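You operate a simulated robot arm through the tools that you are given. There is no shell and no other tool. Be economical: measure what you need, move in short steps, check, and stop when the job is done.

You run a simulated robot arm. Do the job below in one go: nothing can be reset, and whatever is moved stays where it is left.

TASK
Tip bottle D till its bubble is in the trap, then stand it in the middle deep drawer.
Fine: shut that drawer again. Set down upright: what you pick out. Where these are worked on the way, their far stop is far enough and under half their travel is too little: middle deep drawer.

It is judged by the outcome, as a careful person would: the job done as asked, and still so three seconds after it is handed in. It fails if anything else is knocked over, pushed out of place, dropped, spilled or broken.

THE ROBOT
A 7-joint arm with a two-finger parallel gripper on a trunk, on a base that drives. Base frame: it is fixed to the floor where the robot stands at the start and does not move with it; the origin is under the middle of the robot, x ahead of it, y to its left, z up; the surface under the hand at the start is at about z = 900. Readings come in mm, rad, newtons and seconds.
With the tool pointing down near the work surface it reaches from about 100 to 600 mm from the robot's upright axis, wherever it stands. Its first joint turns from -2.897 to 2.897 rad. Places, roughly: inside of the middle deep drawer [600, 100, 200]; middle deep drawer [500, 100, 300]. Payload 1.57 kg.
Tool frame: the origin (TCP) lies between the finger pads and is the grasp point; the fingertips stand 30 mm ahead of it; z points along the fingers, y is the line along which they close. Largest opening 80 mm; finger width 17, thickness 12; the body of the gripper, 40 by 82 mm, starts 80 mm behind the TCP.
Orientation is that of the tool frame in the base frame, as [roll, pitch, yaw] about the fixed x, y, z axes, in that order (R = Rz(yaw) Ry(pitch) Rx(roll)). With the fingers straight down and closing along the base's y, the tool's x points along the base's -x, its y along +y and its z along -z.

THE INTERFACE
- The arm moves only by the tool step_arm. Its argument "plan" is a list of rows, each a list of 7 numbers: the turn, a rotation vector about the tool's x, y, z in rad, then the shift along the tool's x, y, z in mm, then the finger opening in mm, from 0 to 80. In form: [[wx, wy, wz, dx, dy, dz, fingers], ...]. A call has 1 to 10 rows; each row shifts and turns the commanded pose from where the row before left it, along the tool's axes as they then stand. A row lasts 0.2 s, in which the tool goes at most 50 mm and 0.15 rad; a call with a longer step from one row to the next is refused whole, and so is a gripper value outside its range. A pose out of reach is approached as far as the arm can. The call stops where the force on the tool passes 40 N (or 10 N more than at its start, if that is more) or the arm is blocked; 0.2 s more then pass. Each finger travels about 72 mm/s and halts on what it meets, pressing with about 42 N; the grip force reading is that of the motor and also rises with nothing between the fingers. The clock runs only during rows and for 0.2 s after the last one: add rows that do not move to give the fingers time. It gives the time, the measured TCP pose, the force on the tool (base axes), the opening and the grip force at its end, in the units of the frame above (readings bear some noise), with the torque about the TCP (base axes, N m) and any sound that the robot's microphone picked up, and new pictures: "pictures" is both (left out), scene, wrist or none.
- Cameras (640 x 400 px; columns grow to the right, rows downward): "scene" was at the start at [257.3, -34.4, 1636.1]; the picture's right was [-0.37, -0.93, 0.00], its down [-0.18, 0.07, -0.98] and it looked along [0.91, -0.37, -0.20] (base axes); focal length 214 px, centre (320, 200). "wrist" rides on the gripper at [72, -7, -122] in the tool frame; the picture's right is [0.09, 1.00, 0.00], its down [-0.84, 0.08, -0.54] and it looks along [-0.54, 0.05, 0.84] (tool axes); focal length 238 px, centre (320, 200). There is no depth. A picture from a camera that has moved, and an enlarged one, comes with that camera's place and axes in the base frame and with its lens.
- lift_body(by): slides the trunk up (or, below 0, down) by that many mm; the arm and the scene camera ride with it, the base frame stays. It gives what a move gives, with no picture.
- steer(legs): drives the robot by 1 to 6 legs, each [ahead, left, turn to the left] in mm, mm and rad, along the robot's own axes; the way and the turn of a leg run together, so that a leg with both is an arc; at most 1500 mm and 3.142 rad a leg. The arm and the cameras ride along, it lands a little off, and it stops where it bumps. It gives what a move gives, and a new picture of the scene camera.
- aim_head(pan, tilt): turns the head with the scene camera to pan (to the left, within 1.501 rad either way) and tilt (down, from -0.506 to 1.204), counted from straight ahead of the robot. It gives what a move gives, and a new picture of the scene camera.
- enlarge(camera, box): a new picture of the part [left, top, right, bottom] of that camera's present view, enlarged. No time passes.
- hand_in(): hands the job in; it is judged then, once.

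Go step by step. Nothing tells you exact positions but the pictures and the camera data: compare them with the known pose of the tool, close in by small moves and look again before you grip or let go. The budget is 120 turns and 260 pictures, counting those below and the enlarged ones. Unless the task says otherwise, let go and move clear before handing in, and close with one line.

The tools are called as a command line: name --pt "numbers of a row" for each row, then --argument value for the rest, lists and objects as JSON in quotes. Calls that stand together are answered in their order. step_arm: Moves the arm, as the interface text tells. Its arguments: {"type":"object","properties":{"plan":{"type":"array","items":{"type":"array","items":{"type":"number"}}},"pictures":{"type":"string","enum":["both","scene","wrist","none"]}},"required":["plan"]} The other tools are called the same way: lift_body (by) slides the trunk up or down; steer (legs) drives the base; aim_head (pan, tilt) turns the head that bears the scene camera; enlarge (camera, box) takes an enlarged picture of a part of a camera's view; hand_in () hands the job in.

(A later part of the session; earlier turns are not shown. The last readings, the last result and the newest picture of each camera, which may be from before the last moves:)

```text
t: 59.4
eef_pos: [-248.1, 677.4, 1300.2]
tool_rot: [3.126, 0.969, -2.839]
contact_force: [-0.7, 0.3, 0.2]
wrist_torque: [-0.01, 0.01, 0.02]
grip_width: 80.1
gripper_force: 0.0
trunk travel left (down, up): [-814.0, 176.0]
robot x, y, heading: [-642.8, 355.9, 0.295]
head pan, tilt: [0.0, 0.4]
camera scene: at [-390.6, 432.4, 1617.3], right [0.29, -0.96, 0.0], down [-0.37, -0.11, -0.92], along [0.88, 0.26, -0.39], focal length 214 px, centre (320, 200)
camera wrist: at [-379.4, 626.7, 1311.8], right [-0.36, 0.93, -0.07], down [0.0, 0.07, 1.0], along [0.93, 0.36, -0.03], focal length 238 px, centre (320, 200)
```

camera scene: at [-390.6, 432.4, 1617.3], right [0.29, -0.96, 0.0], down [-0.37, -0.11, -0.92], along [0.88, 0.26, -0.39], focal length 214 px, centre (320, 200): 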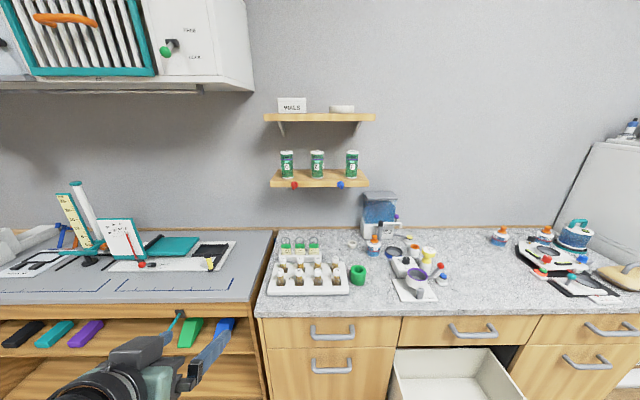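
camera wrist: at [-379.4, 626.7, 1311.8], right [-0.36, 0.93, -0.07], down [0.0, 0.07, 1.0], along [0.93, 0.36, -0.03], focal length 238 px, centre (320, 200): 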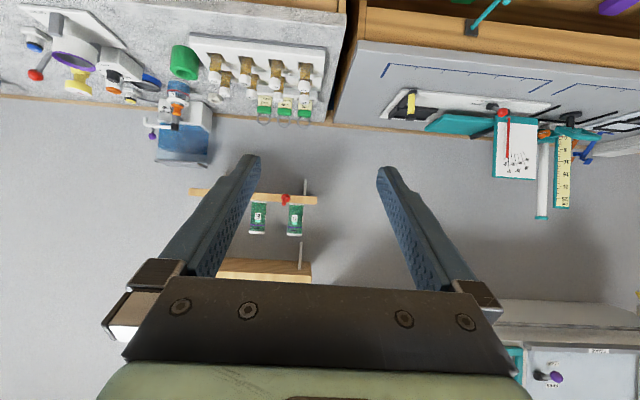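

The hand is now pitched 35° down and faces the shelf, with D clearly ahead. I'll drive toward the counter.

steer --legs '[[500, -25, 0]]'

enlarge --camera "wrist" --box '[0, 0, 640, 400]'

```text
t: 62.4
eef_pos: [236.6, 806.6, 1302.1]
tool_rot: [3.124, 0.969, -2.829]
contact_force: [0.2, -0.4, -0.1]
wrist_torque: [0.01, -0.02, 0.0]
grip_width: 80.3
gripper_force: 0.0
trunk travel left (down, up): [-814.0, 176.0]
robot x, y, heading: [-157.4, 479.5, 0.305]
head pan, tilt: [0.0, 0.4]
camera scene: at [97.1, 560.0, 1617.4], right [0.3, -0.95, 0.0], down [-0.37, -0.12, -0.92], along [0.88, 0.28, -0.39], focal length 214 px, centre (320, 200)
```

scene: 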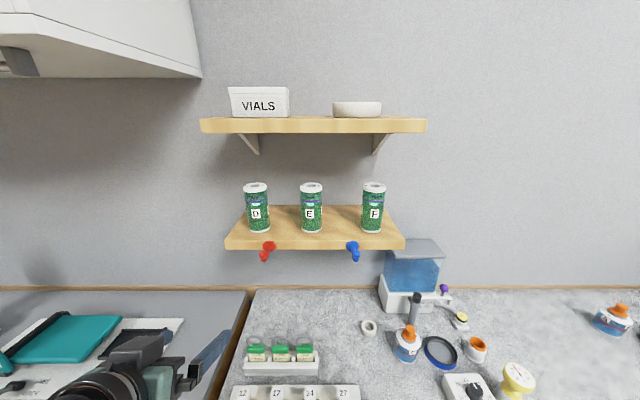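

```text
1.00 times, centred on (320, 200) of wrist (not enlarged: the box is as wide or as high as the picture)
camera zoom: at [106.2, 754.4, 1311.8], right [-0.37, 0.93, -0.07], down [0.0, 0.07, 1.0], along [0.93, 0.37, -0.03], focal length 238 px, centre (320, 200)
```

zoom: 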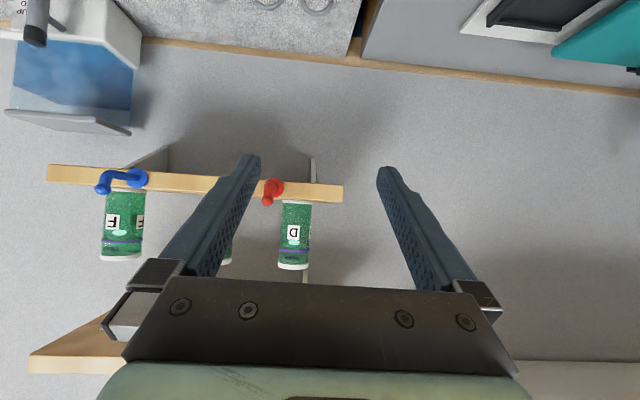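

D is at about (553, 883, 1369). I'll raise the trunk 70 mm, drive a little closer, and then line up the hand in front of D.

lift_body --by 70

steer --legs '[[45, -22, 0]]'

step_arm --pt "0 0 0 -25 0 36 80" --pt "0 0 0 -25 0 36 80" --pt "0 0 0 -25 0 36 80" --pt "0 0 0 0 0 0 80"

```text
t: 63.5
eef_pos: [236.9, 807.2, 1371.5]
tool_rot: [3.124, 0.971, -2.828]
contact_force: [0.8, -0.5, -0.9]
wrist_torque: [0.0, -0.01, -0.02]
grip_width: 80.1
gripper_force: 0.1
trunk travel left (down, up): [-884.0, 106.0]
robot x, y, heading: [-156.3, 478.7, 0.299]
head pan, tilt: [0.0, 0.4]
```

```text
t: 64.4
eef_pos: [283.9, 799.5, 1370.9]
tool_rot: [3.125, 0.97, -2.828]
contact_force: [0.3, 1.0, -0.9]
wrist_torque: [0.0, 0.02, -0.01]
grip_width: 79.9
gripper_force: 0.1
trunk travel left (down, up): [-884.0, 106.0]
robot x, y, heading: [-106.5, 469.9, 0.304]
head pan, tilt: [0.0, 0.4]
camera scene: at [143.5, 552.3, 1687.7], right [0.3, -0.95, 0.0], down [-0.37, -0.12, -0.92], along [0.88, 0.28, -0.39], focal length 214 px, centre (320, 200)
```

scene: 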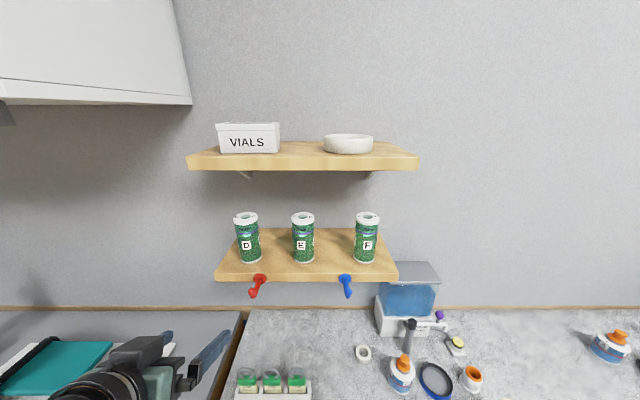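

```text
t: 65.4
eef_pos: [407.9, 839.7, 1371.9]
tool_rot: [3.123, 0.972, -2.828]
contact_force: [-0.6, -0.1, 0.4]
wrist_torque: [0.02, 0.03, 0.02]
grip_width: 80.2
gripper_force: 0.1
trunk travel left (down, up): [-884.0, 106.0]
robot x, y, heading: [-105.9, 474.4, 0.308]
head pan, tilt: [0.0, 0.4]
camera scene: at [144.1, 552.0, 1687.6], right [0.3, -0.95, 0.0], down [-0.37, -0.12, -0.92], along [0.88, 0.28, -0.39], focal length 214 px, centre (320, 200)
camera wrist: at [276.6, 788.1, 1383.1], right [-0.37, 0.93, -0.07], down [0.0, 0.07, 1.0], along [0.93, 0.37, -0.03], focal length 238 px, centre (320, 200)
```

scene: 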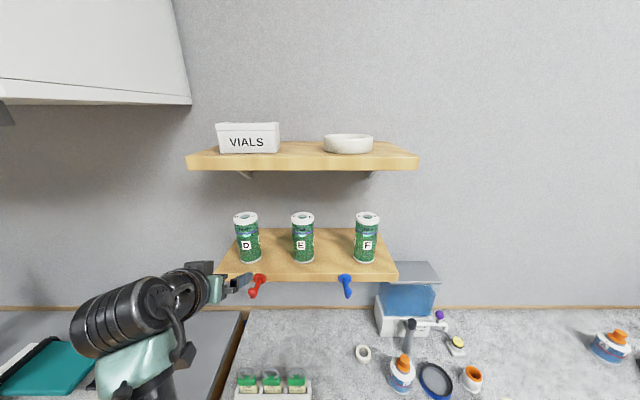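
wrist: 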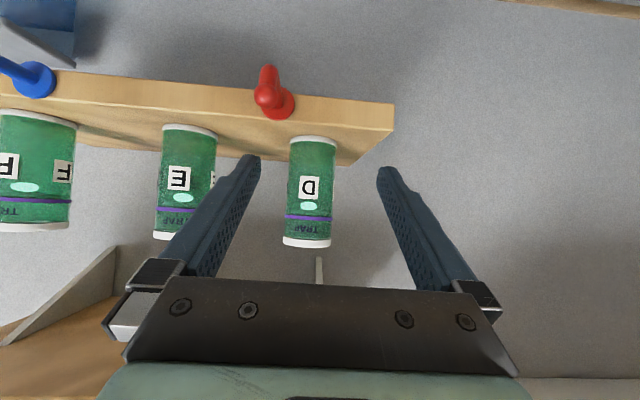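

I'll move 90 mm ahead and look again before enclosing the bottle.

step_arm --pt "0 0 0 -17 -1 24.7 80" --pt "0 0 0 -17 -1 24.7 80" --pt "0 0 0 -17 -1 24.7 80" --pt "0 0 0 0 0 0 80"

```text
t: 66.4
eef_pos: [495.6, 866.7, 1372.0]
tool_rot: [3.124, 0.973, -2.83]
contact_force: [0.0, -0.9, 0.0]
wrist_torque: [0.02, -0.01, 0.01]
grip_width: 80.1
gripper_force: 0.1
trunk travel left (down, up): [-884.0, 106.0]
robot x, y, heading: [-106.6, 470.2, 0.301]
head pan, tilt: [0.0, 0.4]
camera scene: at [144.6, 551.9, 1687.5], right [0.3, -0.95, 0.0], down [-0.37, -0.12, -0.92], along [0.88, 0.28, -0.39], focal length 214 px, centre (320, 200)
camera wrist: at [364.9, 815.2, 1382.5], right [-0.37, 0.93, -0.07], down [0.0, 0.07, 1.0], along [0.93, 0.37, -0.03], focal length 238 px, centre (320, 200)
```

scene: 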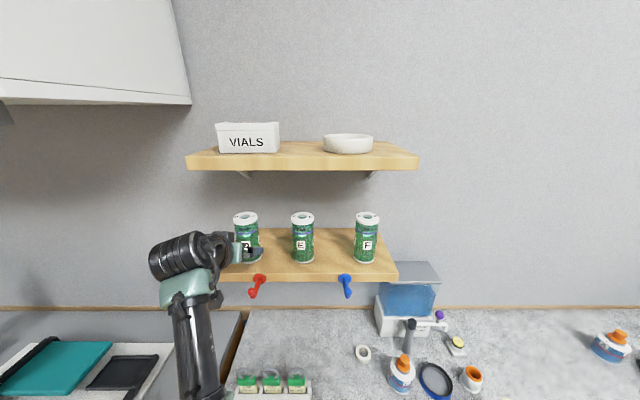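
wrist: 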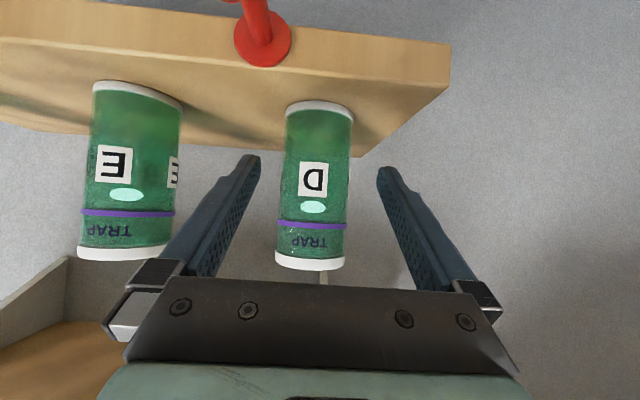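

step_arm --pt "0 0 0 -10.2 0 14.8 80" --pt "0 0 0 -10.2 0 14.8 80" --pt "0 0 0 -11 0 16.5 80" --pt "0 0 0 0 0 0 80"

```text
t: 67.4
eef_pos: [550.1, 883.8, 1369.3]
tool_rot: [3.124, 0.969, -2.827]
contact_force: [-0.3, 1.1, 0.2]
wrist_torque: [-0.01, 0.0, 0.02]
grip_width: 80.1
gripper_force: 0.0
trunk travel left (down, up): [-884.0, 106.0]
robot x, y, heading: [-107.1, 476.9, 0.302]
head pan, tilt: [0.0, 0.4]
camera scene: at [144.9, 552.0, 1687.4], right [0.3, -0.95, 0.0], down [-0.37, -0.12, -0.92], along [0.88, 0.28, -0.39], focal length 214 px, centre (320, 200)
camera wrist: at [418.5, 831.5, 1379.8], right [-0.37, 0.93, -0.07], down [0.0, 0.07, 1.0], along [0.93, 0.37, -0.03], focal length 238 px, centre (320, 200)
```

scene: 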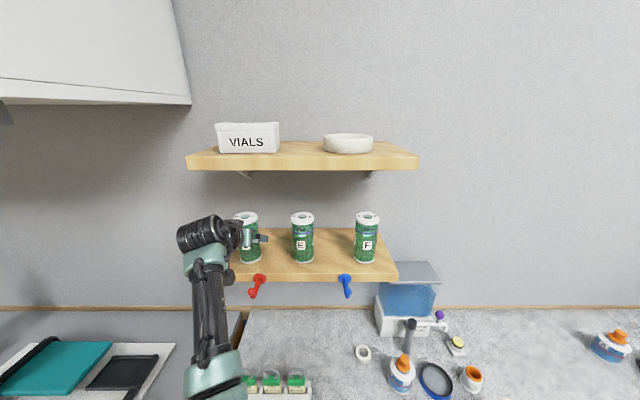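
wrist: 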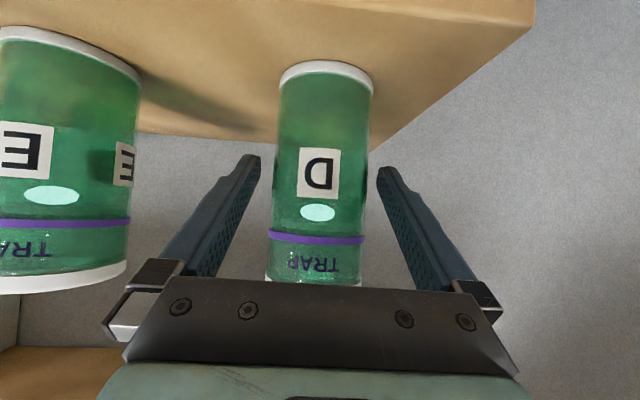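

Bottle D is between the fingers, so I'll close.

step_arm --pt "0 0 0 0 0 0 55" --pt "0 0 0 0 0 0 40" --pt "0 0 0 0 0 0 40" --pt "0 0 0 0 0 0 40"

```text
t: 68.4
eef_pos: [549.4, 883.4, 1368.5]
tool_rot: [3.124, 0.972, -2.827]
contact_force: [0.3, 0.2, 1.1]
wrist_torque: [-0.11, -0.12, -0.01]
grip_width: 59.0
gripper_force: 42.9
trunk travel left (down, up): [-884.0, 106.0]
robot x, y, heading: [-108.4, 470.0, 0.303]
head pan, tilt: [0.0, 0.4]
camera scene: at [145.0, 552.0, 1687.4], right [0.3, -0.95, 0.0], down [-0.37, -0.12, -0.92], along [0.88, 0.28, -0.39], focal length 214 px, centre (320, 200)
camera wrist: at [418.5, 831.5, 1379.9], right [-0.37, 0.93, -0.07], down [0.0, 0.07, 1.0], along [0.93, 0.37, -0.03], focal length 238 px, centre (320, 200)
```

scene: 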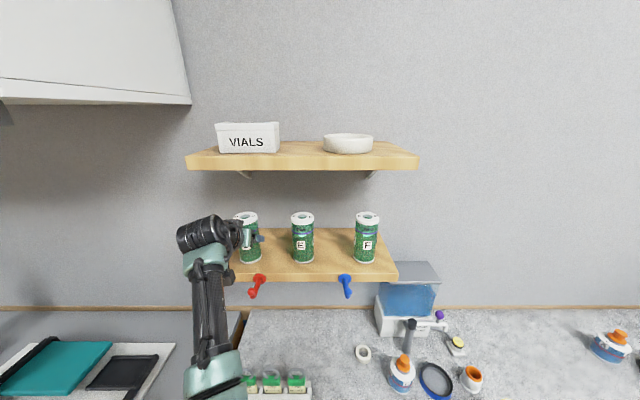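
wrist: 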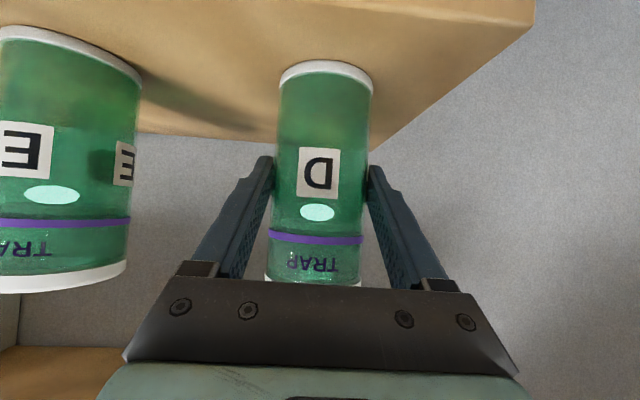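

It is held firmly. I'll lift 40 mm and draw it straight back off the shelf.

step_arm --pt "0 0 0 -8 0 -5.6 40" --pt "0 0 0 -16.5 0 -11.3 40" --pt "0 0 0 -8 0 -5.6 40" --pt "0 0 0 15 0 -22 40" --pt "0 0 0 22.6 0 -33 40" --pt "0 0 0 22.6 0 -33 40" --pt "0 0 0 22.6 0 -33 40" --pt "0 0 0 15 0 -22 40" --pt "0 0 0 0 0 0 40"

```text
t: 70.4
eef_pos: [385.1, 828.7, 1411.6]
tool_rot: [3.126, 0.97, -2.827]
contact_force: [0.5, 0.1, -3.5]
wrist_torque: [-0.04, 0.02, -0.03]
grip_width: 58.9
gripper_force: 42.4
trunk travel left (down, up): [-884.0, 106.0]
robot x, y, heading: [-105.7, 470.0, 0.305]
head pan, tilt: [0.0, 0.4]
camera scene: at [145.9, 552.5, 1687.2], right [0.3, -0.95, 0.0], down [-0.37, -0.12, -0.92], along [0.88, 0.28, -0.39], focal length 214 px, centre (320, 200)
camera wrist: at [252.7, 777.2, 1422.6], right [-0.37, 0.93, -0.07], down [0.0, 0.07, 1.0], along [0.93, 0.37, -0.03], focal length 238 px, centre (320, 200)
```

scene: 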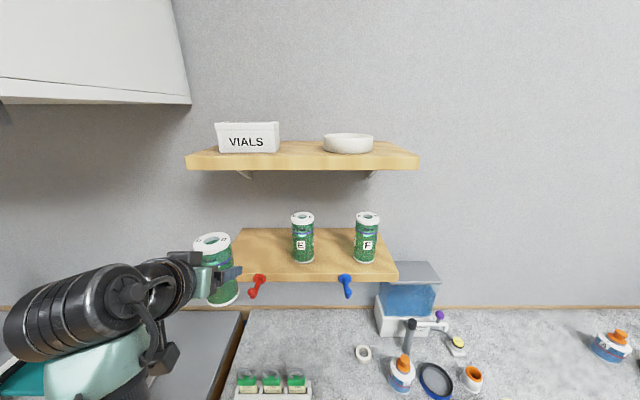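
wrist: 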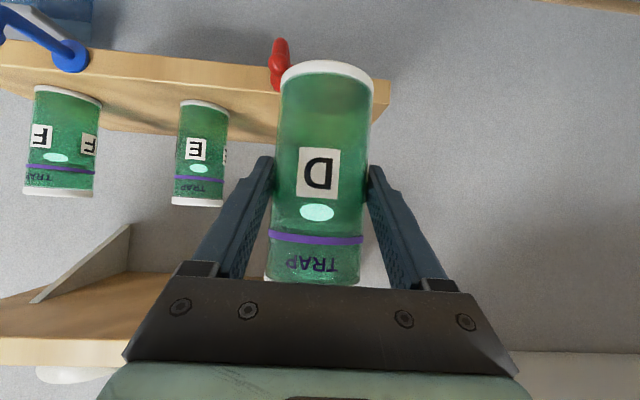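

D is off the shelf. I'll back away for room and then tip it step by step while watching the bubble.

steer --legs '[[-300, 0, 0]]'

step_arm --pt "0 0.1 0 0 0 0 40" --pt "0 0.1 0 0 0 0 40" --pt "0 0.1 0 0 0 0 40" --pt "0 0.1 0 0 0 0 40" --pt "0 0 0 0 0 0 40" --pictures "wrist"

```text
t: 72.4
eef_pos: [100.8, 740.8, 1411.4]
tool_rot: [3.127, 0.97, -2.831]
contact_force: [0.0, 0.6, -2.6]
wrist_torque: [-0.01, 0.03, 0.0]
grip_width: 58.8
gripper_force: 41.7
trunk travel left (down, up): [-884.0, 106.0]
robot x, y, heading: [-388.8, 385.4, 0.303]
head pan, tilt: [0.0, 0.4]
camera scene: at [-137.7, 463.1, 1687.2], right [0.3, -0.95, 0.0], down [-0.37, -0.12, -0.92], along [0.88, 0.27, -0.39], focal length 214 px, centre (320, 200)
```

scene: 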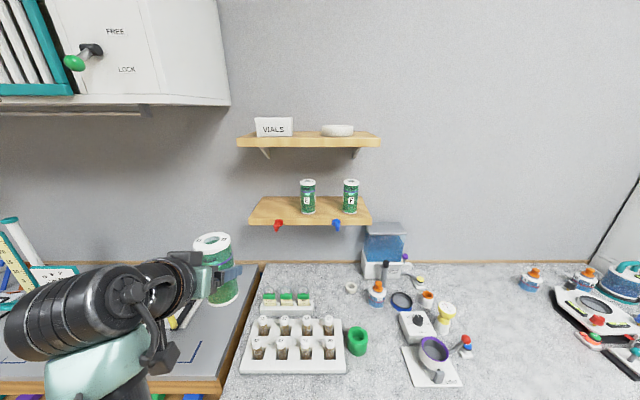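

```text
t: 73.6
eef_pos: [100.1, 739.5, 1411.1]
tool_rot: [3.133, 0.569, -2.822]
contact_force: [-0.2, 0.0, -3.9]
wrist_torque: [0.0, 0.03, 0.02]
grip_width: 58.7
gripper_force: 42.0
trunk travel left (down, up): [-884.0, 106.0]
robot x, y, heading: [-387.9, 383.4, 0.302]
head pan, tilt: [0.0, 0.4]
camera wrist: at [-16.2, 690.9, 1477.3], right [-0.39, 0.92, -0.04], down [0.37, 0.2, 0.91], along [0.84, 0.34, -0.42], focal length 238 px, centre (320, 200)
```

wrist: 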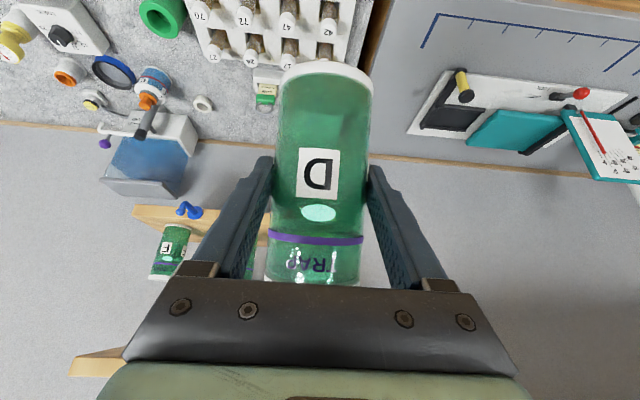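

step_arm --pt "0 0.15 0 0 0 0 40" --pt "0 0.15 0 0 0 0 40" --pt "0 0.15 0 0 0 0 40" --pt "0 0 0 0 0 0 40" --pt "0 0 0 0 0 0 40" --pictures "wrist"

enlarge --camera "wrist" --box '[240, 50, 400, 290]'

```text
t: 74.8
eef_pos: [100.2, 739.7, 1411.3]
tool_rot: [3.132, 0.119, -2.817]
contact_force: [-0.7, 0.0, -4.1]
wrist_torque: [0.0, 0.04, 0.04]
grip_width: 58.5
gripper_force: 42.8
trunk travel left (down, up): [-884.0, 106.0]
robot x, y, heading: [-391.3, 380.8, 0.3]
head pan, tilt: [0.0, 0.4]
camera wrist: at [22.2, 704.4, 1525.6], right [-0.4, 0.91, 0.0], down [0.7, 0.31, 0.64], along [0.58, 0.26, -0.77], focal length 238 px, centre (320, 200)
```

wrist: 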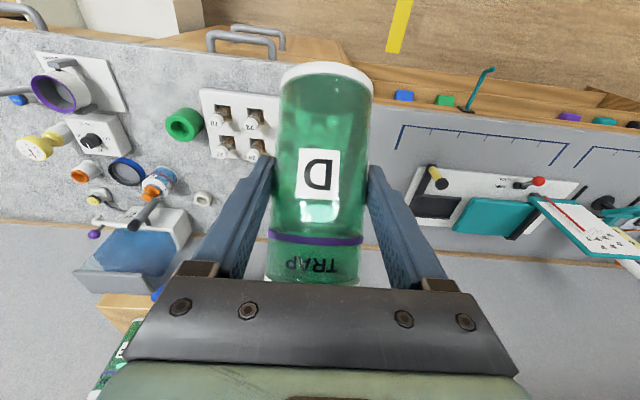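

```text
1.67 times, centred on (320, 170) of wrist
camera zoom: at [22.2, 704.4, 1525.6], right [-0.4, 0.91, 0.0], down [0.7, 0.31, 0.64], along [0.58, 0.26, -0.77], focal length 397 px, centre (320, 250)
```

zoom: 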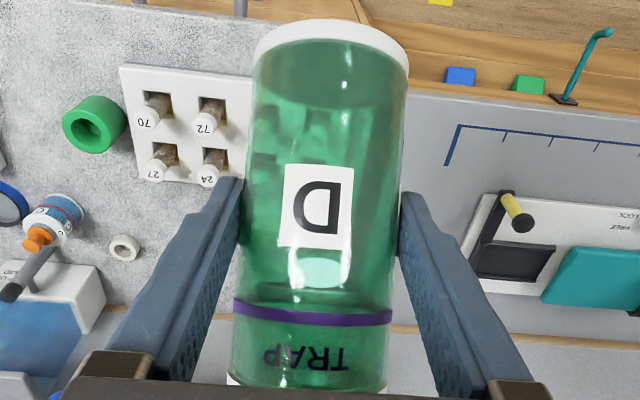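

There is no change at about 49° away from the robot. I'll go back and tip the top the other way, toward the robot, watching as I go.

step_arm --pt "0 -0.15 0 0 0 0 40" --pt "0 -0.15 0 0 0 0 40" --pt "0 -0.15 0 0 0 0 40" --pt "0 -0.15 0 0 0 0 40" --pt "0 -0.15 0 0 0 0 40" --pt "0 -0.15 0 0 0 0 40" --pt "0 -0.15 0 0 0 0 40" --pt "0 -0.15 0 0 0 0 40" --pt "0 0 0 0 0 0 40" --pictures "wrist"

step_arm --pt "0 -0.12 0 0 0 0 40" --pt "0 -0.12 0 0 0 0 40" --pt "0 0 0 0 0 0 40" --pt "0 0 0 0 0 0 40" --pt "0 0 0 0 0 0 40"

```text
t: 76.8
eef_pos: [99.7, 740.1, 1410.9]
tool_rot: [3.102, 1.321, -2.855]
contact_force: [-0.8, 0.1, -3.8]
wrist_torque: [-0.02, 0.05, 0.0]
grip_width: 58.3
gripper_force: 41.5
trunk travel left (down, up): [-884.0, 106.0]
robot x, y, heading: [-392.1, 386.6, 0.305]
head pan, tilt: [0.0, 0.4]
camera wrist: at [-25.4, 689.8, 1373.2], right [-0.34, 0.94, -0.08], down [-0.32, -0.04, 0.95], along [0.88, 0.35, 0.32], focal length 238 px, centre (320, 200)
```

wrist: 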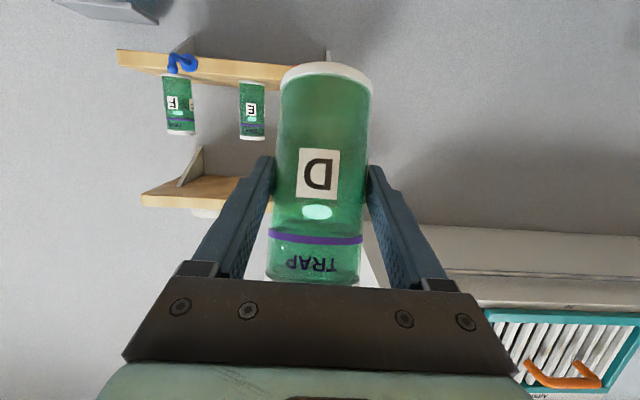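

```text
t: 78.0
eef_pos: [99.5, 738.0, 1413.7]
tool_rot: [2.452, 1.557, 2.777]
contact_force: [0.7, 0.7, -3.7]
wrist_torque: [0.01, 0.04, 0.0]
grip_width: 58.5
gripper_force: 41.9
trunk travel left (down, up): [-884.0, 106.0]
robot x, y, heading: [-389.1, 380.2, 0.303]
head pan, tilt: [0.0, 0.4]
camera scene: at [-138.2, 463.0, 1687.3], right [0.3, -0.95, 0.0], down [-0.37, -0.12, -0.92], along [0.88, 0.27, -0.39], focal length 214 px, centre (320, 200)
camera wrist: at [-12.9, 694.3, 1342.4], right [-0.32, 0.94, -0.08], down [-0.53, -0.1, 0.84], along [0.79, 0.31, 0.53], focal length 238 px, centre (320, 200)
```

scene: 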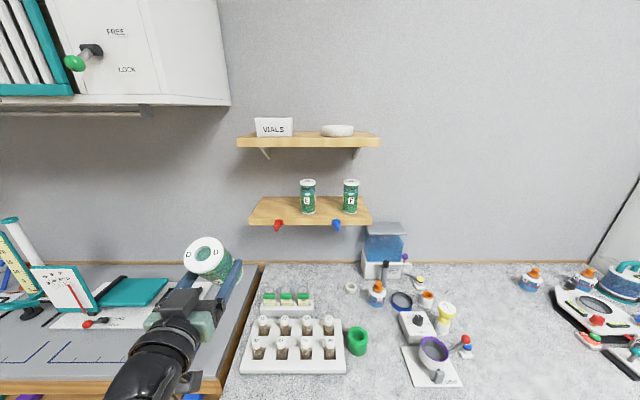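
wrist: 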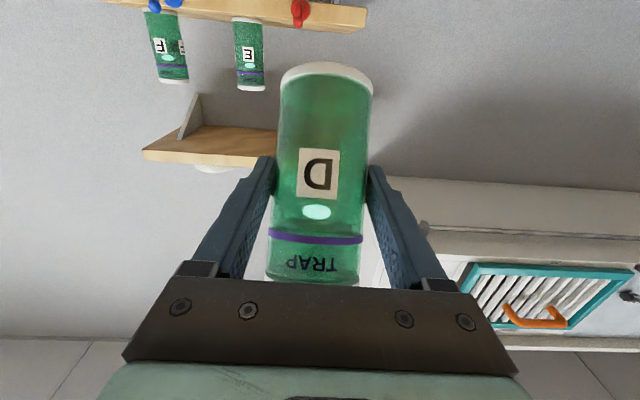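

There is still no change. I'll tip it sideways by rolling the hand.

step_arm --pt "0 0 0.15 0 0 0 40" --pt "0 0 0.15 0 0 0 40" --pt "0 0 0.15 0 0 0 40" --pt "0 0 0.15 0 0 0 40" --pt "0 0 0.15 0 0 0 40" --pt "0 0 0.15 0 0 0 40" --pt "0 0 0.15 0 0 0 40" --pt "0 0 0 0 0 0 40" --pictures "wrist"

step_arm --pt "0 0 0.15 0 0 0 40" --pt "0 0 0.15 0 0 0 40" --pt "0 0 0.15 0 0 0 40" --pt "0 0 0.1 0 0 0 40" --pt "0 0 0 0 0 0 40" --pt "0 0 0 0 0 0 40"

```text
t: 79.8
eef_pos: [101.6, 740.2, 1411.0]
tool_rot: [1.584, 0.51, 1.902]
contact_force: [-0.1, 0.1, -4.4]
wrist_torque: [0.02, 0.04, 0.01]
grip_width: 58.7
gripper_force: 42.2
trunk travel left (down, up): [-884.0, 106.0]
robot x, y, heading: [-392.9, 381.5, 0.301]
head pan, tilt: [0.0, 0.4]
camera wrist: at [-33.5, 756.6, 1373.5], right [-0.17, 0.54, 0.82], down [-0.29, -0.83, 0.48], along [0.94, -0.15, 0.3], focal length 238 px, centre (320, 200)
```

wrist: 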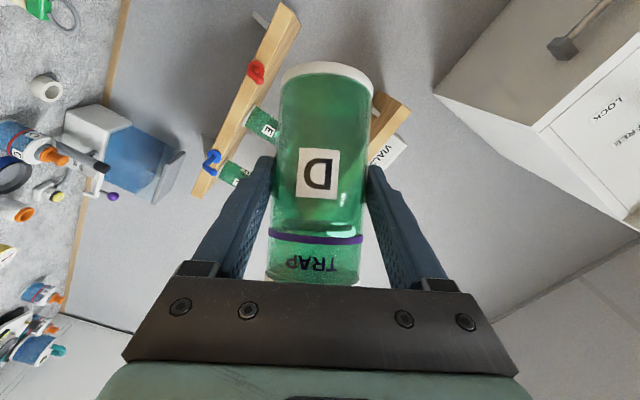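

```text
t: 81.2
eef_pos: [100.3, 739.3, 1412.9]
tool_rot: [1.581, -0.039, 1.897]
contact_force: [-0.3, 0.0, -3.3]
wrist_torque: [0.0, 0.08, -0.02]
grip_width: 58.5
gripper_force: 41.9
trunk travel left (down, up): [-884.0, 106.0]
robot x, y, heading: [-391.9, 382.7, 0.302]
head pan, tilt: [0.0, 0.4]
camera scene: at [-138.2, 462.9, 1687.3], right [0.3, -0.95, 0.0], down [-0.37, -0.12, -0.92], along [0.88, 0.27, -0.39], focal length 214 px, centre (320, 200)
camera wrist: at [-37.9, 767.8, 1410.7], right [-0.01, 0.05, 1.0], down [-0.25, -0.97, 0.05], along [0.97, -0.24, 0.02], focal length 238 px, centre (320, 200)
```

scene: 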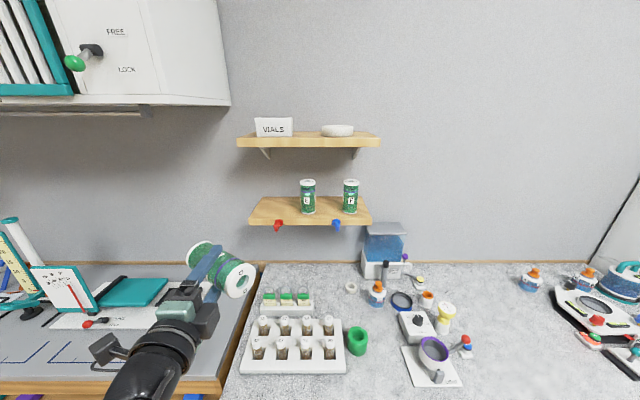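
wrist: 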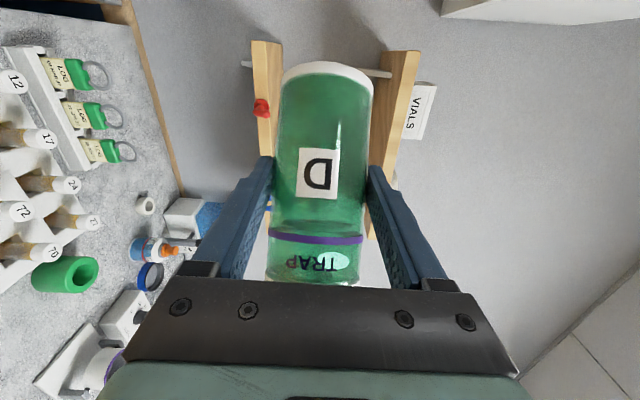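

The bubble has moved; it now seems to be beyond the ring, in the trap. I'll zoom in.

enlarge --camera "wrist" --box '[240, 190, 400, 290]'

enlarge --camera "scene" --box '[170, 220, 270, 310]'

```text
4.00 times, centred on (320, 240) of wrist
camera zoom: at [-37.9, 767.8, 1410.7], right [-0.01, 0.05, 1.0], down [-0.25, -0.97, 0.05], along [0.97, -0.24, 0.02], focal length 953 px, centre (320, 40)
```

zoom: 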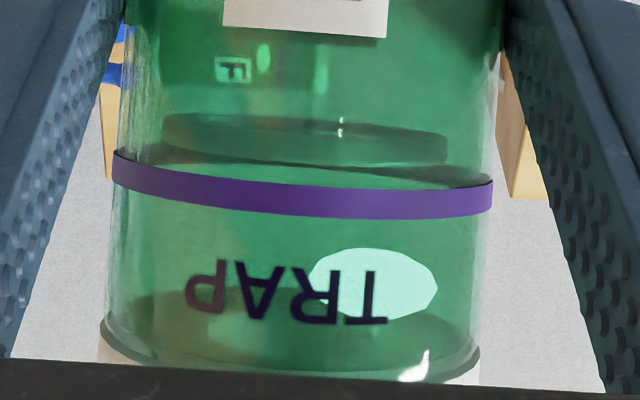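

```text
4.44 times, centred on (220, 265) of scene
camera zoom: at [-138.2, 462.9, 1687.3], right [0.3, -0.95, 0.0], down [-0.37, -0.12, -0.92], along [0.88, 0.27, -0.39], focal length 953 px, centre (764, -89)
```

zoom: 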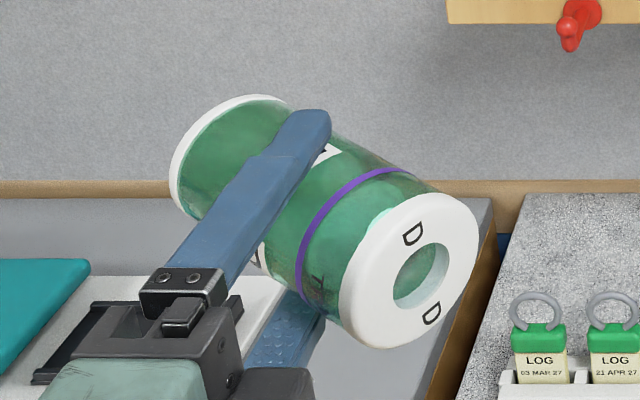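

The bubble is in the trap. I'll bring the bottle upright again by the same way.

step_arm --pt "0 0 -0.15 0 0 0 40" --pt "0 0 -0.15 0 0 0 40" --pt "0 0 -0.15 0 0 0 40" --pt "0 0 -0.15 0 0 0 40" --pt "0 0 -0.15 0 0 0 40" --pt "0 0 -0.15 0 0 0 40" --pt "0 0 -0.15 0 0 0 40" --pt "0 0 -0.15 0 0 0 40" --pt "0 0 -0.15 0 0 0 40" --pt "0 0 -0.15 0 0 0 40" --pictures "none"

step_arm --pt "0 0 -0.1 0 0 0 40" --pt "0 0.15 0 0 0 0 40" --pt "0 0.15 0 0 0 0 40" --pt "0 0.15 0 0 0 0 40" --pt "0 0.14 0 0 0 0 40" --pt "0 0 0 0 0 0 40" --pt "0 0 0 0 0 0 40"

enlarge --camera "wrist" --box '[240, 190, 400, 290]'

```text
t: 83.4
eef_pos: [101.5, 737.7, 1410.7]
tool_rot: [1.675, 1.464, 2.002]
contact_force: [1.0, 0.5, -3.2]
wrist_torque: [-0.02, 0.01, 0.0]
grip_width: 58.6
gripper_force: 42.0
trunk travel left (down, up): [-884.0, 106.0]
robot x, y, heading: [-392.0, 383.3, 0.302]
head pan, tilt: [0.0, 0.4]
```

```text
t: 85.0
eef_pos: [101.0, 738.8, 1411.8]
tool_rot: [3.126, 0.967, -2.829]
contact_force: [1.5, 0.8, -3.2]
wrist_torque: [-0.04, 0.04, 0.01]
grip_width: 58.9
gripper_force: 42.0
trunk travel left (down, up): [-884.0, 106.0]
robot x, y, heading: [-389.3, 386.0, 0.304]
head pan, tilt: [0.0, 0.4]
camera scene: at [-138.1, 463.0, 1687.3], right [0.3, -0.95, 0.0], down [-0.37, -0.12, -0.92], along [0.88, 0.27, -0.39], focal length 214 px, centre (320, 200)
camera wrist: at [-30.5, 687.4, 1422.9], right [-0.37, 0.93, -0.07], down [0.0, 0.07, 1.0], along [0.93, 0.37, -0.03], focal length 238 px, centre (320, 200)
```

scene: 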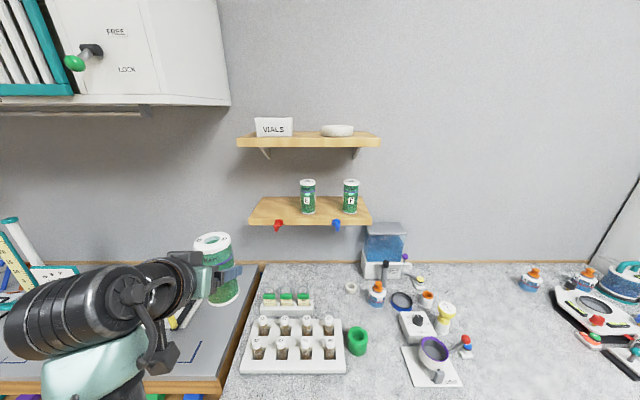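
wrist: 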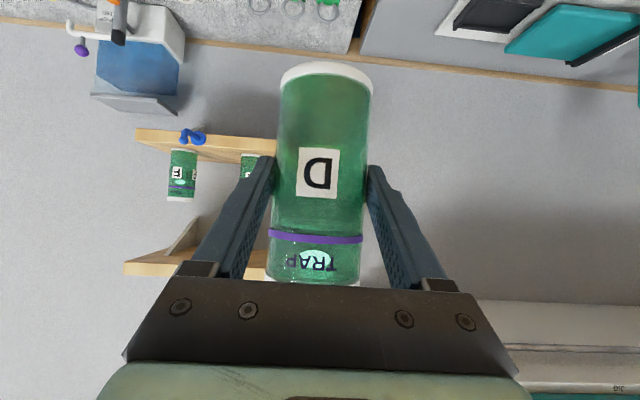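

```text
4.00 times, centred on (320, 240) of wrist
camera zoom: at [-30.5, 687.4, 1422.9], right [-0.37, 0.93, -0.07], down [0.0, 0.07, 1.0], along [0.93, 0.37, -0.03], focal length 953 px, centre (320, 40)
```

zoom: 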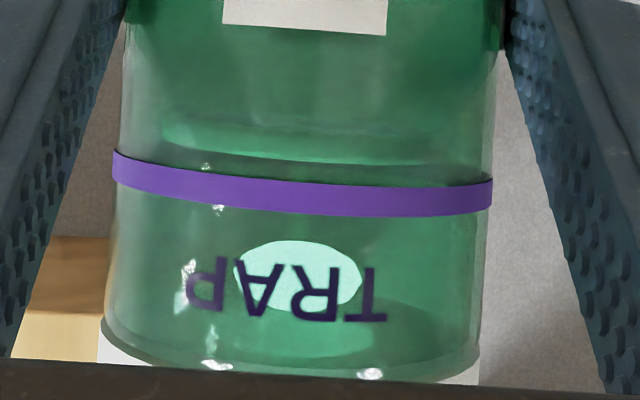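

The bubble stays in the trap with the bottle upright. The drawer is deep, so I need a top-down grip; I'll set the bottle down for a moment on a free patch of the left bench to regrip it. First I'll look for a free spot.

aim_head --pan 0.7 --tilt 0.75

```text
t: 86.1
eef_pos: [100.4, 739.1, 1412.9]
tool_rot: [3.126, 0.969, -2.828]
contact_force: [0.2, -0.5, -3.1]
wrist_torque: [-0.03, 0.01, 0.01]
grip_width: 58.7
gripper_force: 42.4
trunk travel left (down, up): [-884.0, 106.0]
robot x, y, heading: [-392.2, 385.7, 0.296]
head pan, tilt: [0.7, 0.75]
camera scene: at [-181.9, 505.2, 1656.2], right [0.84, -0.54, 0.0], down [-0.37, -0.57, -0.73], along [0.39, 0.62, -0.68], focal length 214 px, centre (320, 200)
```

scene: 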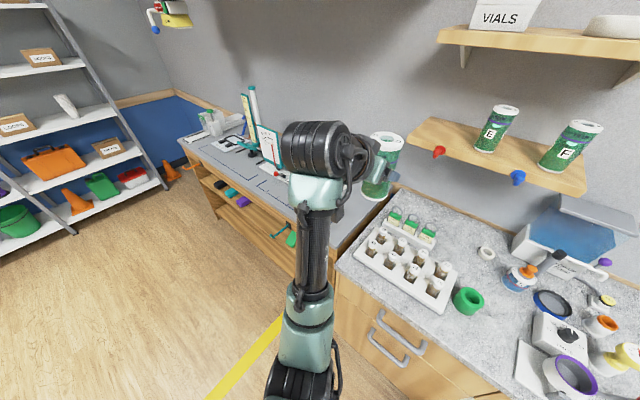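

The bench strip at about f 370–570, l 850–1050 is free. I'll retract the arm a little, drive there, and lower the trunk.

step_arm --pt "0 0 0 21.5 0 -31.3 40" --pt "0 0 0 21.5 0 -31.3 40" --pt "0 0 0 0 0 0 40" --pictures "none"

steer --legs '[[0, 268, 0], [220, 0, 0]]'

lift_body --by -350

aim_head --pan 0.3 --tilt 0.9

enlarge --camera "wrist" --box '[0, 0, 640, 400]'

```text
t: 86.9
eef_pos: [29.2, 714.2, 1409.6]
tool_rot: [3.124, 0.969, -2.832]
contact_force: [-0.3, 0.1, -3.9]
wrist_torque: [-0.01, 0.02, 0.0]
grip_width: 58.6
gripper_force: 42.0
trunk travel left (down, up): [-884.0, 106.0]
robot x, y, heading: [-387.2, 384.2, 0.304]
head pan, tilt: [0.7, 0.75]
```

```text
t: 90.1
eef_pos: [162.7, 1031.4, 1411.2]
tool_rot: [3.125, 0.97, -2.831]
contact_force: [-0.4, -0.5, -3.7]
wrist_torque: [0.01, 0.07, 0.05]
grip_width: 58.7
gripper_force: 42.0
trunk travel left (down, up): [-884.0, 106.0]
robot x, y, heading: [-256.0, 703.5, 0.301]
head pan, tilt: [0.7, 0.75]
camera scene: at [-48.8, 822.1, 1656.3], right [0.84, -0.54, 0.0], down [-0.37, -0.57, -0.73], along [0.4, 0.62, -0.68], focal length 214 px, centre (320, 200)
```

scene: 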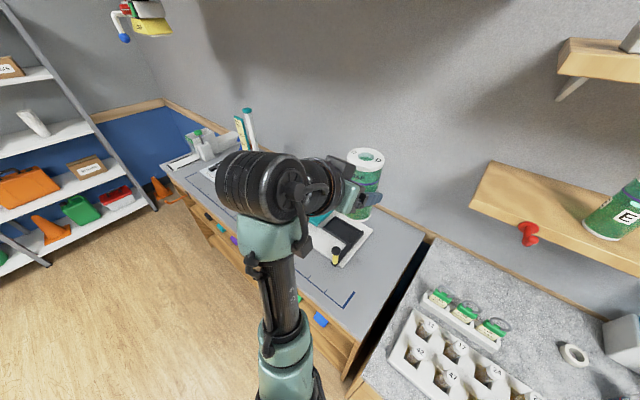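

```text
t: 93.5
eef_pos: [163.6, 1031.7, 1060.6]
tool_rot: [3.126, 0.97, -2.831]
contact_force: [0.2, 0.8, -3.9]
wrist_torque: [-0.03, 0.09, 0.02]
grip_width: 58.6
gripper_force: 42.2
trunk travel left (down, up): [-534.0, 456.0]
robot x, y, heading: [-253.9, 701.1, 0.299]
head pan, tilt: [0.7, 0.75]
```

```text
t: 94.4
eef_pos: [163.0, 1032.0, 1060.0]
tool_rot: [3.124, 0.97, -2.83]
contact_force: [-0.7, 0.6, -4.0]
wrist_torque: [-0.01, 0.06, 0.03]
grip_width: 58.6
gripper_force: 41.7
trunk travel left (down, up): [-534.0, 456.0]
robot x, y, heading: [-257.0, 703.0, 0.298]
head pan, tilt: [0.3, 0.901]
camera scene: at [-30.8, 795.1, 1294.3], right [0.57, -0.82, 0.0], down [-0.65, -0.44, -0.62], along [0.51, 0.35, -0.78], focal length 214 px, centre (320, 200)
```

scene: 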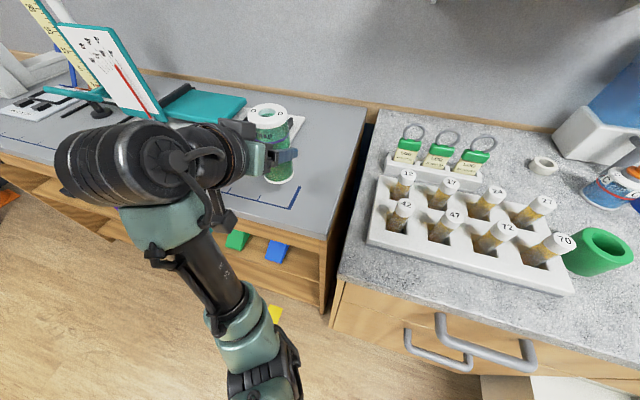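

```text
1.00 times, centred on (320, 200) of wrist (not enlarged: the box is as wide or as high as the picture)
camera zoom: at [32.0, 980.0, 1071.2], right [-0.37, 0.93, -0.07], down [0.0, 0.07, 1.0], along [0.93, 0.37, -0.03], focal length 238 px, centre (320, 200)
```

zoom: 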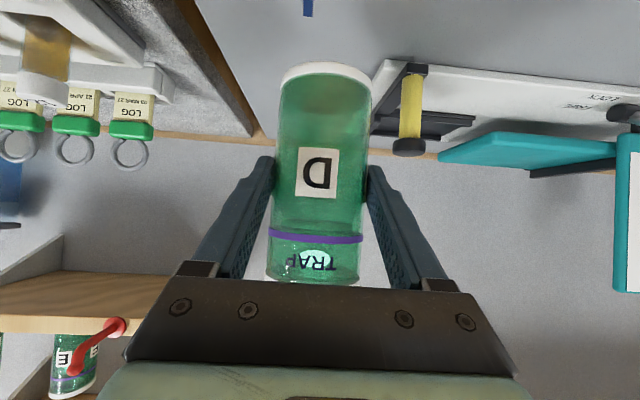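

The hand is above the free strip. I'll lower the trunk, then feel for the bench with the arm.

lift_body --by -75

step_arm --pt "0 0 0 4.1 0 2.8 40" --pt "0 0 0 4.1 0 2.8 40" --pt "0 0 0 0 0 0 40"

```text
t: 95.5
eef_pos: [162.9, 1030.8, 984.8]
tool_rot: [3.126, 0.969, -2.83]
contact_force: [-0.7, -0.8, -2.6]
wrist_torque: [-0.04, 0.07, -0.02]
grip_width: 58.5
gripper_force: 41.9
trunk travel left (down, up): [-459.0, 531.0]
robot x, y, heading: [-256.9, 697.8, 0.302]
head pan, tilt: [0.3, 0.901]
```

```text
t: 96.3
eef_pos: [164.4, 1031.3, 974.7]
tool_rot: [3.123, 0.972, -2.832]
contact_force: [0.1, 0.6, -3.4]
wrist_torque: [0.02, 0.07, -0.01]
grip_width: 58.6
gripper_force: 41.7
trunk travel left (down, up): [-459.0, 531.0]
robot x, y, heading: [-260.1, 705.6, 0.305]
head pan, tilt: [0.3, 0.901]
camera scene: at [-30.8, 795.0, 1219.3], right [0.57, -0.82, 0.0], down [-0.65, -0.44, -0.62], along [0.51, 0.35, -0.78], focal length 214 px, centre (320, 200)
camera wrist: at [32.0, 980.0, 986.3], right [-0.37, 0.93, -0.07], down [0.0, 0.07, 1.0], along [0.93, 0.37, -0.03], focal length 238 px, centre (320, 200)
```

scene: 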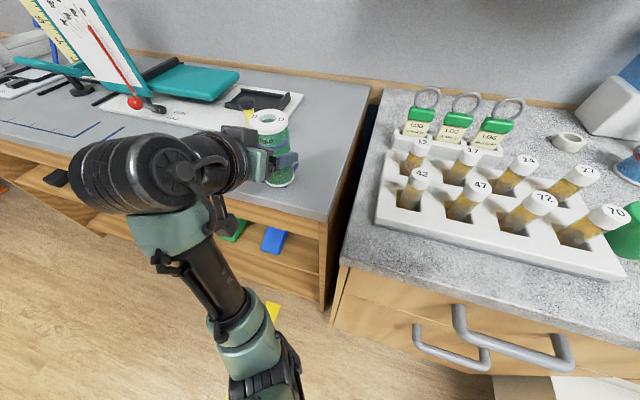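
wrist: 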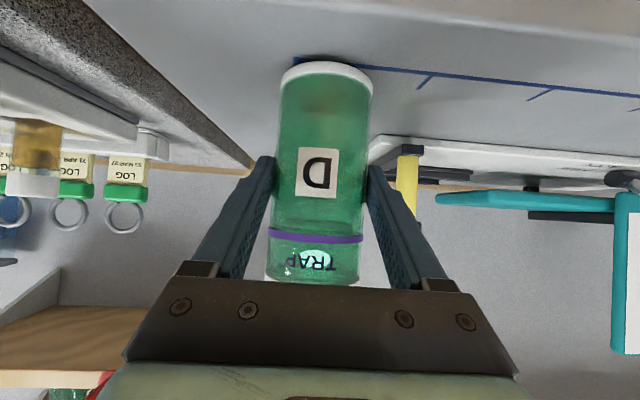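

The bench is a bit lower than the counter, so I'll continue down until contact.

step_arm --pt "0 0 0 4.1 0 2.8 40" --pt "0 0 0 4.1 0 2.8 40" --pt "0 0 0 4.1 0 2.8 40" --pt "0 0 0 3.3 0 2.3 40" --pt "0 0 0 3.3 0 2.3 40" --pt "0 0 0 0 0 0 40" --pictures "wrist"

```text
t: 97.4
eef_pos: [165.0, 1032.3, 965.8]
tool_rot: [3.109, 1.004, -2.844]
contact_force: [0.3, -0.5, 10.9]
wrist_torque: [-0.36, -0.03, -0.05]
grip_width: 59.0
gripper_force: 42.0
trunk travel left (down, up): [-459.0, 531.0]
robot x, y, heading: [-256.9, 701.2, 0.302]
head pan, tilt: [0.3, 0.901]
stopped in row 5: the force on the tool passed its limit at 41 N (the readings are from after the stop); the commanded pose is now the measured one
camera wrist: at [33.1, 980.6, 972.2], right [-0.37, 0.93, -0.06], down [-0.03, 0.05, 1.0], along [0.93, 0.37, 0.0], focal length 238 px, centre (320, 200)
```

wrist: 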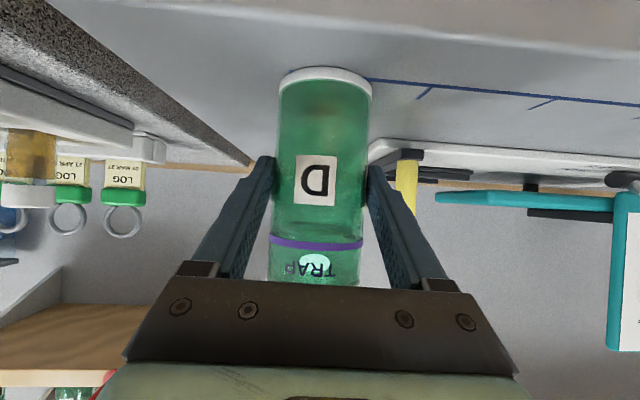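

Contact at z≈966. I'll open to release; the bottle should settle on its base.

step_arm --pt "0 0.02 0 0 0 -0.5 40" --pt "0 0 0 0 0 0 62" --pt "0 0 0 0 0 0 80" --pt "0 0 0 0 0 0 80" --pt "0 0 0 0 0 0 80"

```text
t: 98.6
eef_pos: [164.6, 1032.6, 963.7]
tool_rot: [3.113, 0.976, -2.839]
contact_force: [-0.8, 0.0, 0.0]
wrist_torque: [-0.01, 0.02, 0.02]
grip_width: 80.1
gripper_force: 0.1
trunk travel left (down, up): [-459.0, 531.0]
robot x, y, heading: [-253.5, 702.8, 0.3]
head pan, tilt: [0.3, 0.901]
camera scene: at [-31.0, 794.9, 1219.4], right [0.57, -0.82, 0.0], down [-0.65, -0.44, -0.62], along [0.51, 0.35, -0.78], focal length 214 px, centre (320, 200)
camera wrist: at [32.8, 981.1, 973.8], right [-0.37, 0.93, -0.06], down [0.0, 0.06, 1.0], along [0.93, 0.37, -0.02], focal length 238 px, centre (320, 200)
```

scene: 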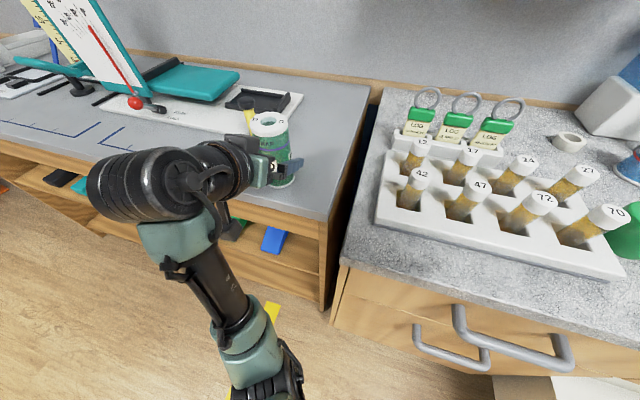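
wrist: 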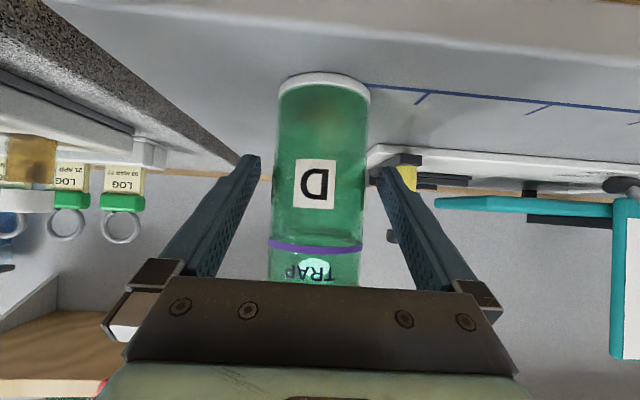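

The bottle stands free on the bench with the bubble still in the trap. I'll raise the fingers along it and swing the hand to vertical.

step_arm --pt "0 0 0 -16.5 0 -11.3 80" --pt "0 0 0 -16.5 0 -11.3 80" --pt "0 0.15 0 0 0 0 80" --pt "0 0.15 0 0 0 0 80" --pt "0 0 0 0 0 0 80"

```text
t: 99.8
eef_pos: [162.8, 1030.5, 1003.5]
tool_rot: [3.121, 0.674, -2.825]
contact_force: [-0.3, -0.1, 0.6]
wrist_torque: [0.04, 0.02, -0.05]
grip_width: 80.2
gripper_force: 0.1
trunk travel left (down, up): [-459.0, 531.0]
robot x, y, heading: [-256.7, 701.0, 0.299]
head pan, tilt: [0.3, 0.901]
camera scene: at [-31.1, 794.9, 1219.4], right [0.57, -0.82, 0.0], down [-0.65, -0.44, -0.62], along [0.51, 0.35, -0.78], focal length 214 px, centre (320, 200)
camera wrist: at [41.2, 981.6, 1055.3], right [-0.39, 0.92, -0.04], down [0.28, 0.16, 0.95], along [0.88, 0.36, -0.32], focal length 238 px, centre (320, 200)
```

scene: 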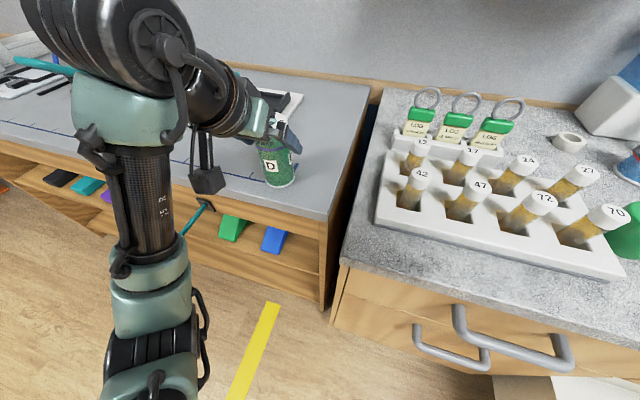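
wrist: 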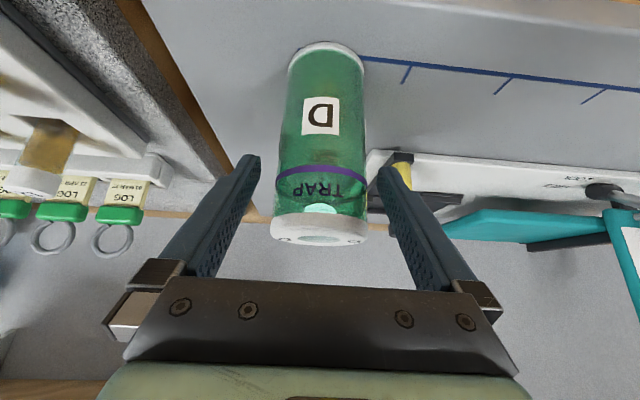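

step_arm --pt "0 0.15 0 0 0 0 80" --pt "0 0.15 0 0 0 0 80" --pt "0 0.15 0 0 0 0 80" --pt "0 0.15 0 0 0 0 80" --pt "0 0.074 0 0 0 0 80" --pt "0 0 0 0 0 0 80"

```text
t: 101.2
eef_pos: [164.6, 1032.8, 1004.1]
tool_rot: [3.127, 0.0, -2.813]
contact_force: [0.2, 1.0, -0.6]
wrist_torque: [0.02, 0.01, 0.0]
grip_width: 80.0
gripper_force: 0.0
trunk travel left (down, up): [-459.0, 531.0]
robot x, y, heading: [-252.6, 702.6, 0.3]
head pan, tilt: [0.3, 0.901]
camera scene: at [-31.0, 794.9, 1219.4], right [0.57, -0.82, 0.0], down [-0.65, -0.44, -0.62], along [0.51, 0.35, -0.78], focal length 214 px, centre (320, 200)
camera wrist: at [99.1, 1000.9, 1126.4], right [-0.41, 0.91, 0.02], down [0.77, 0.33, 0.54], along [0.49, 0.23, -0.84], focal length 238 px, centre (320, 200)
```

scene: 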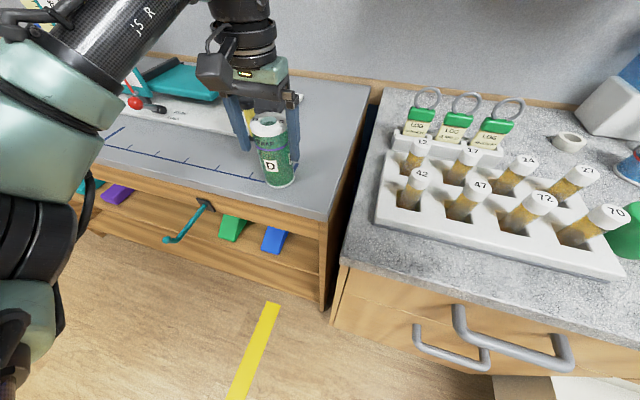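
wrist: 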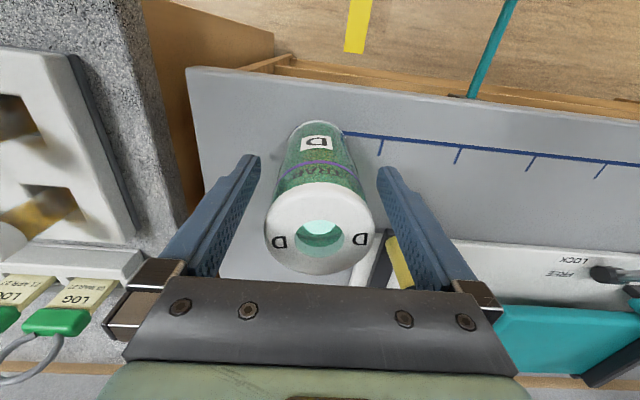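

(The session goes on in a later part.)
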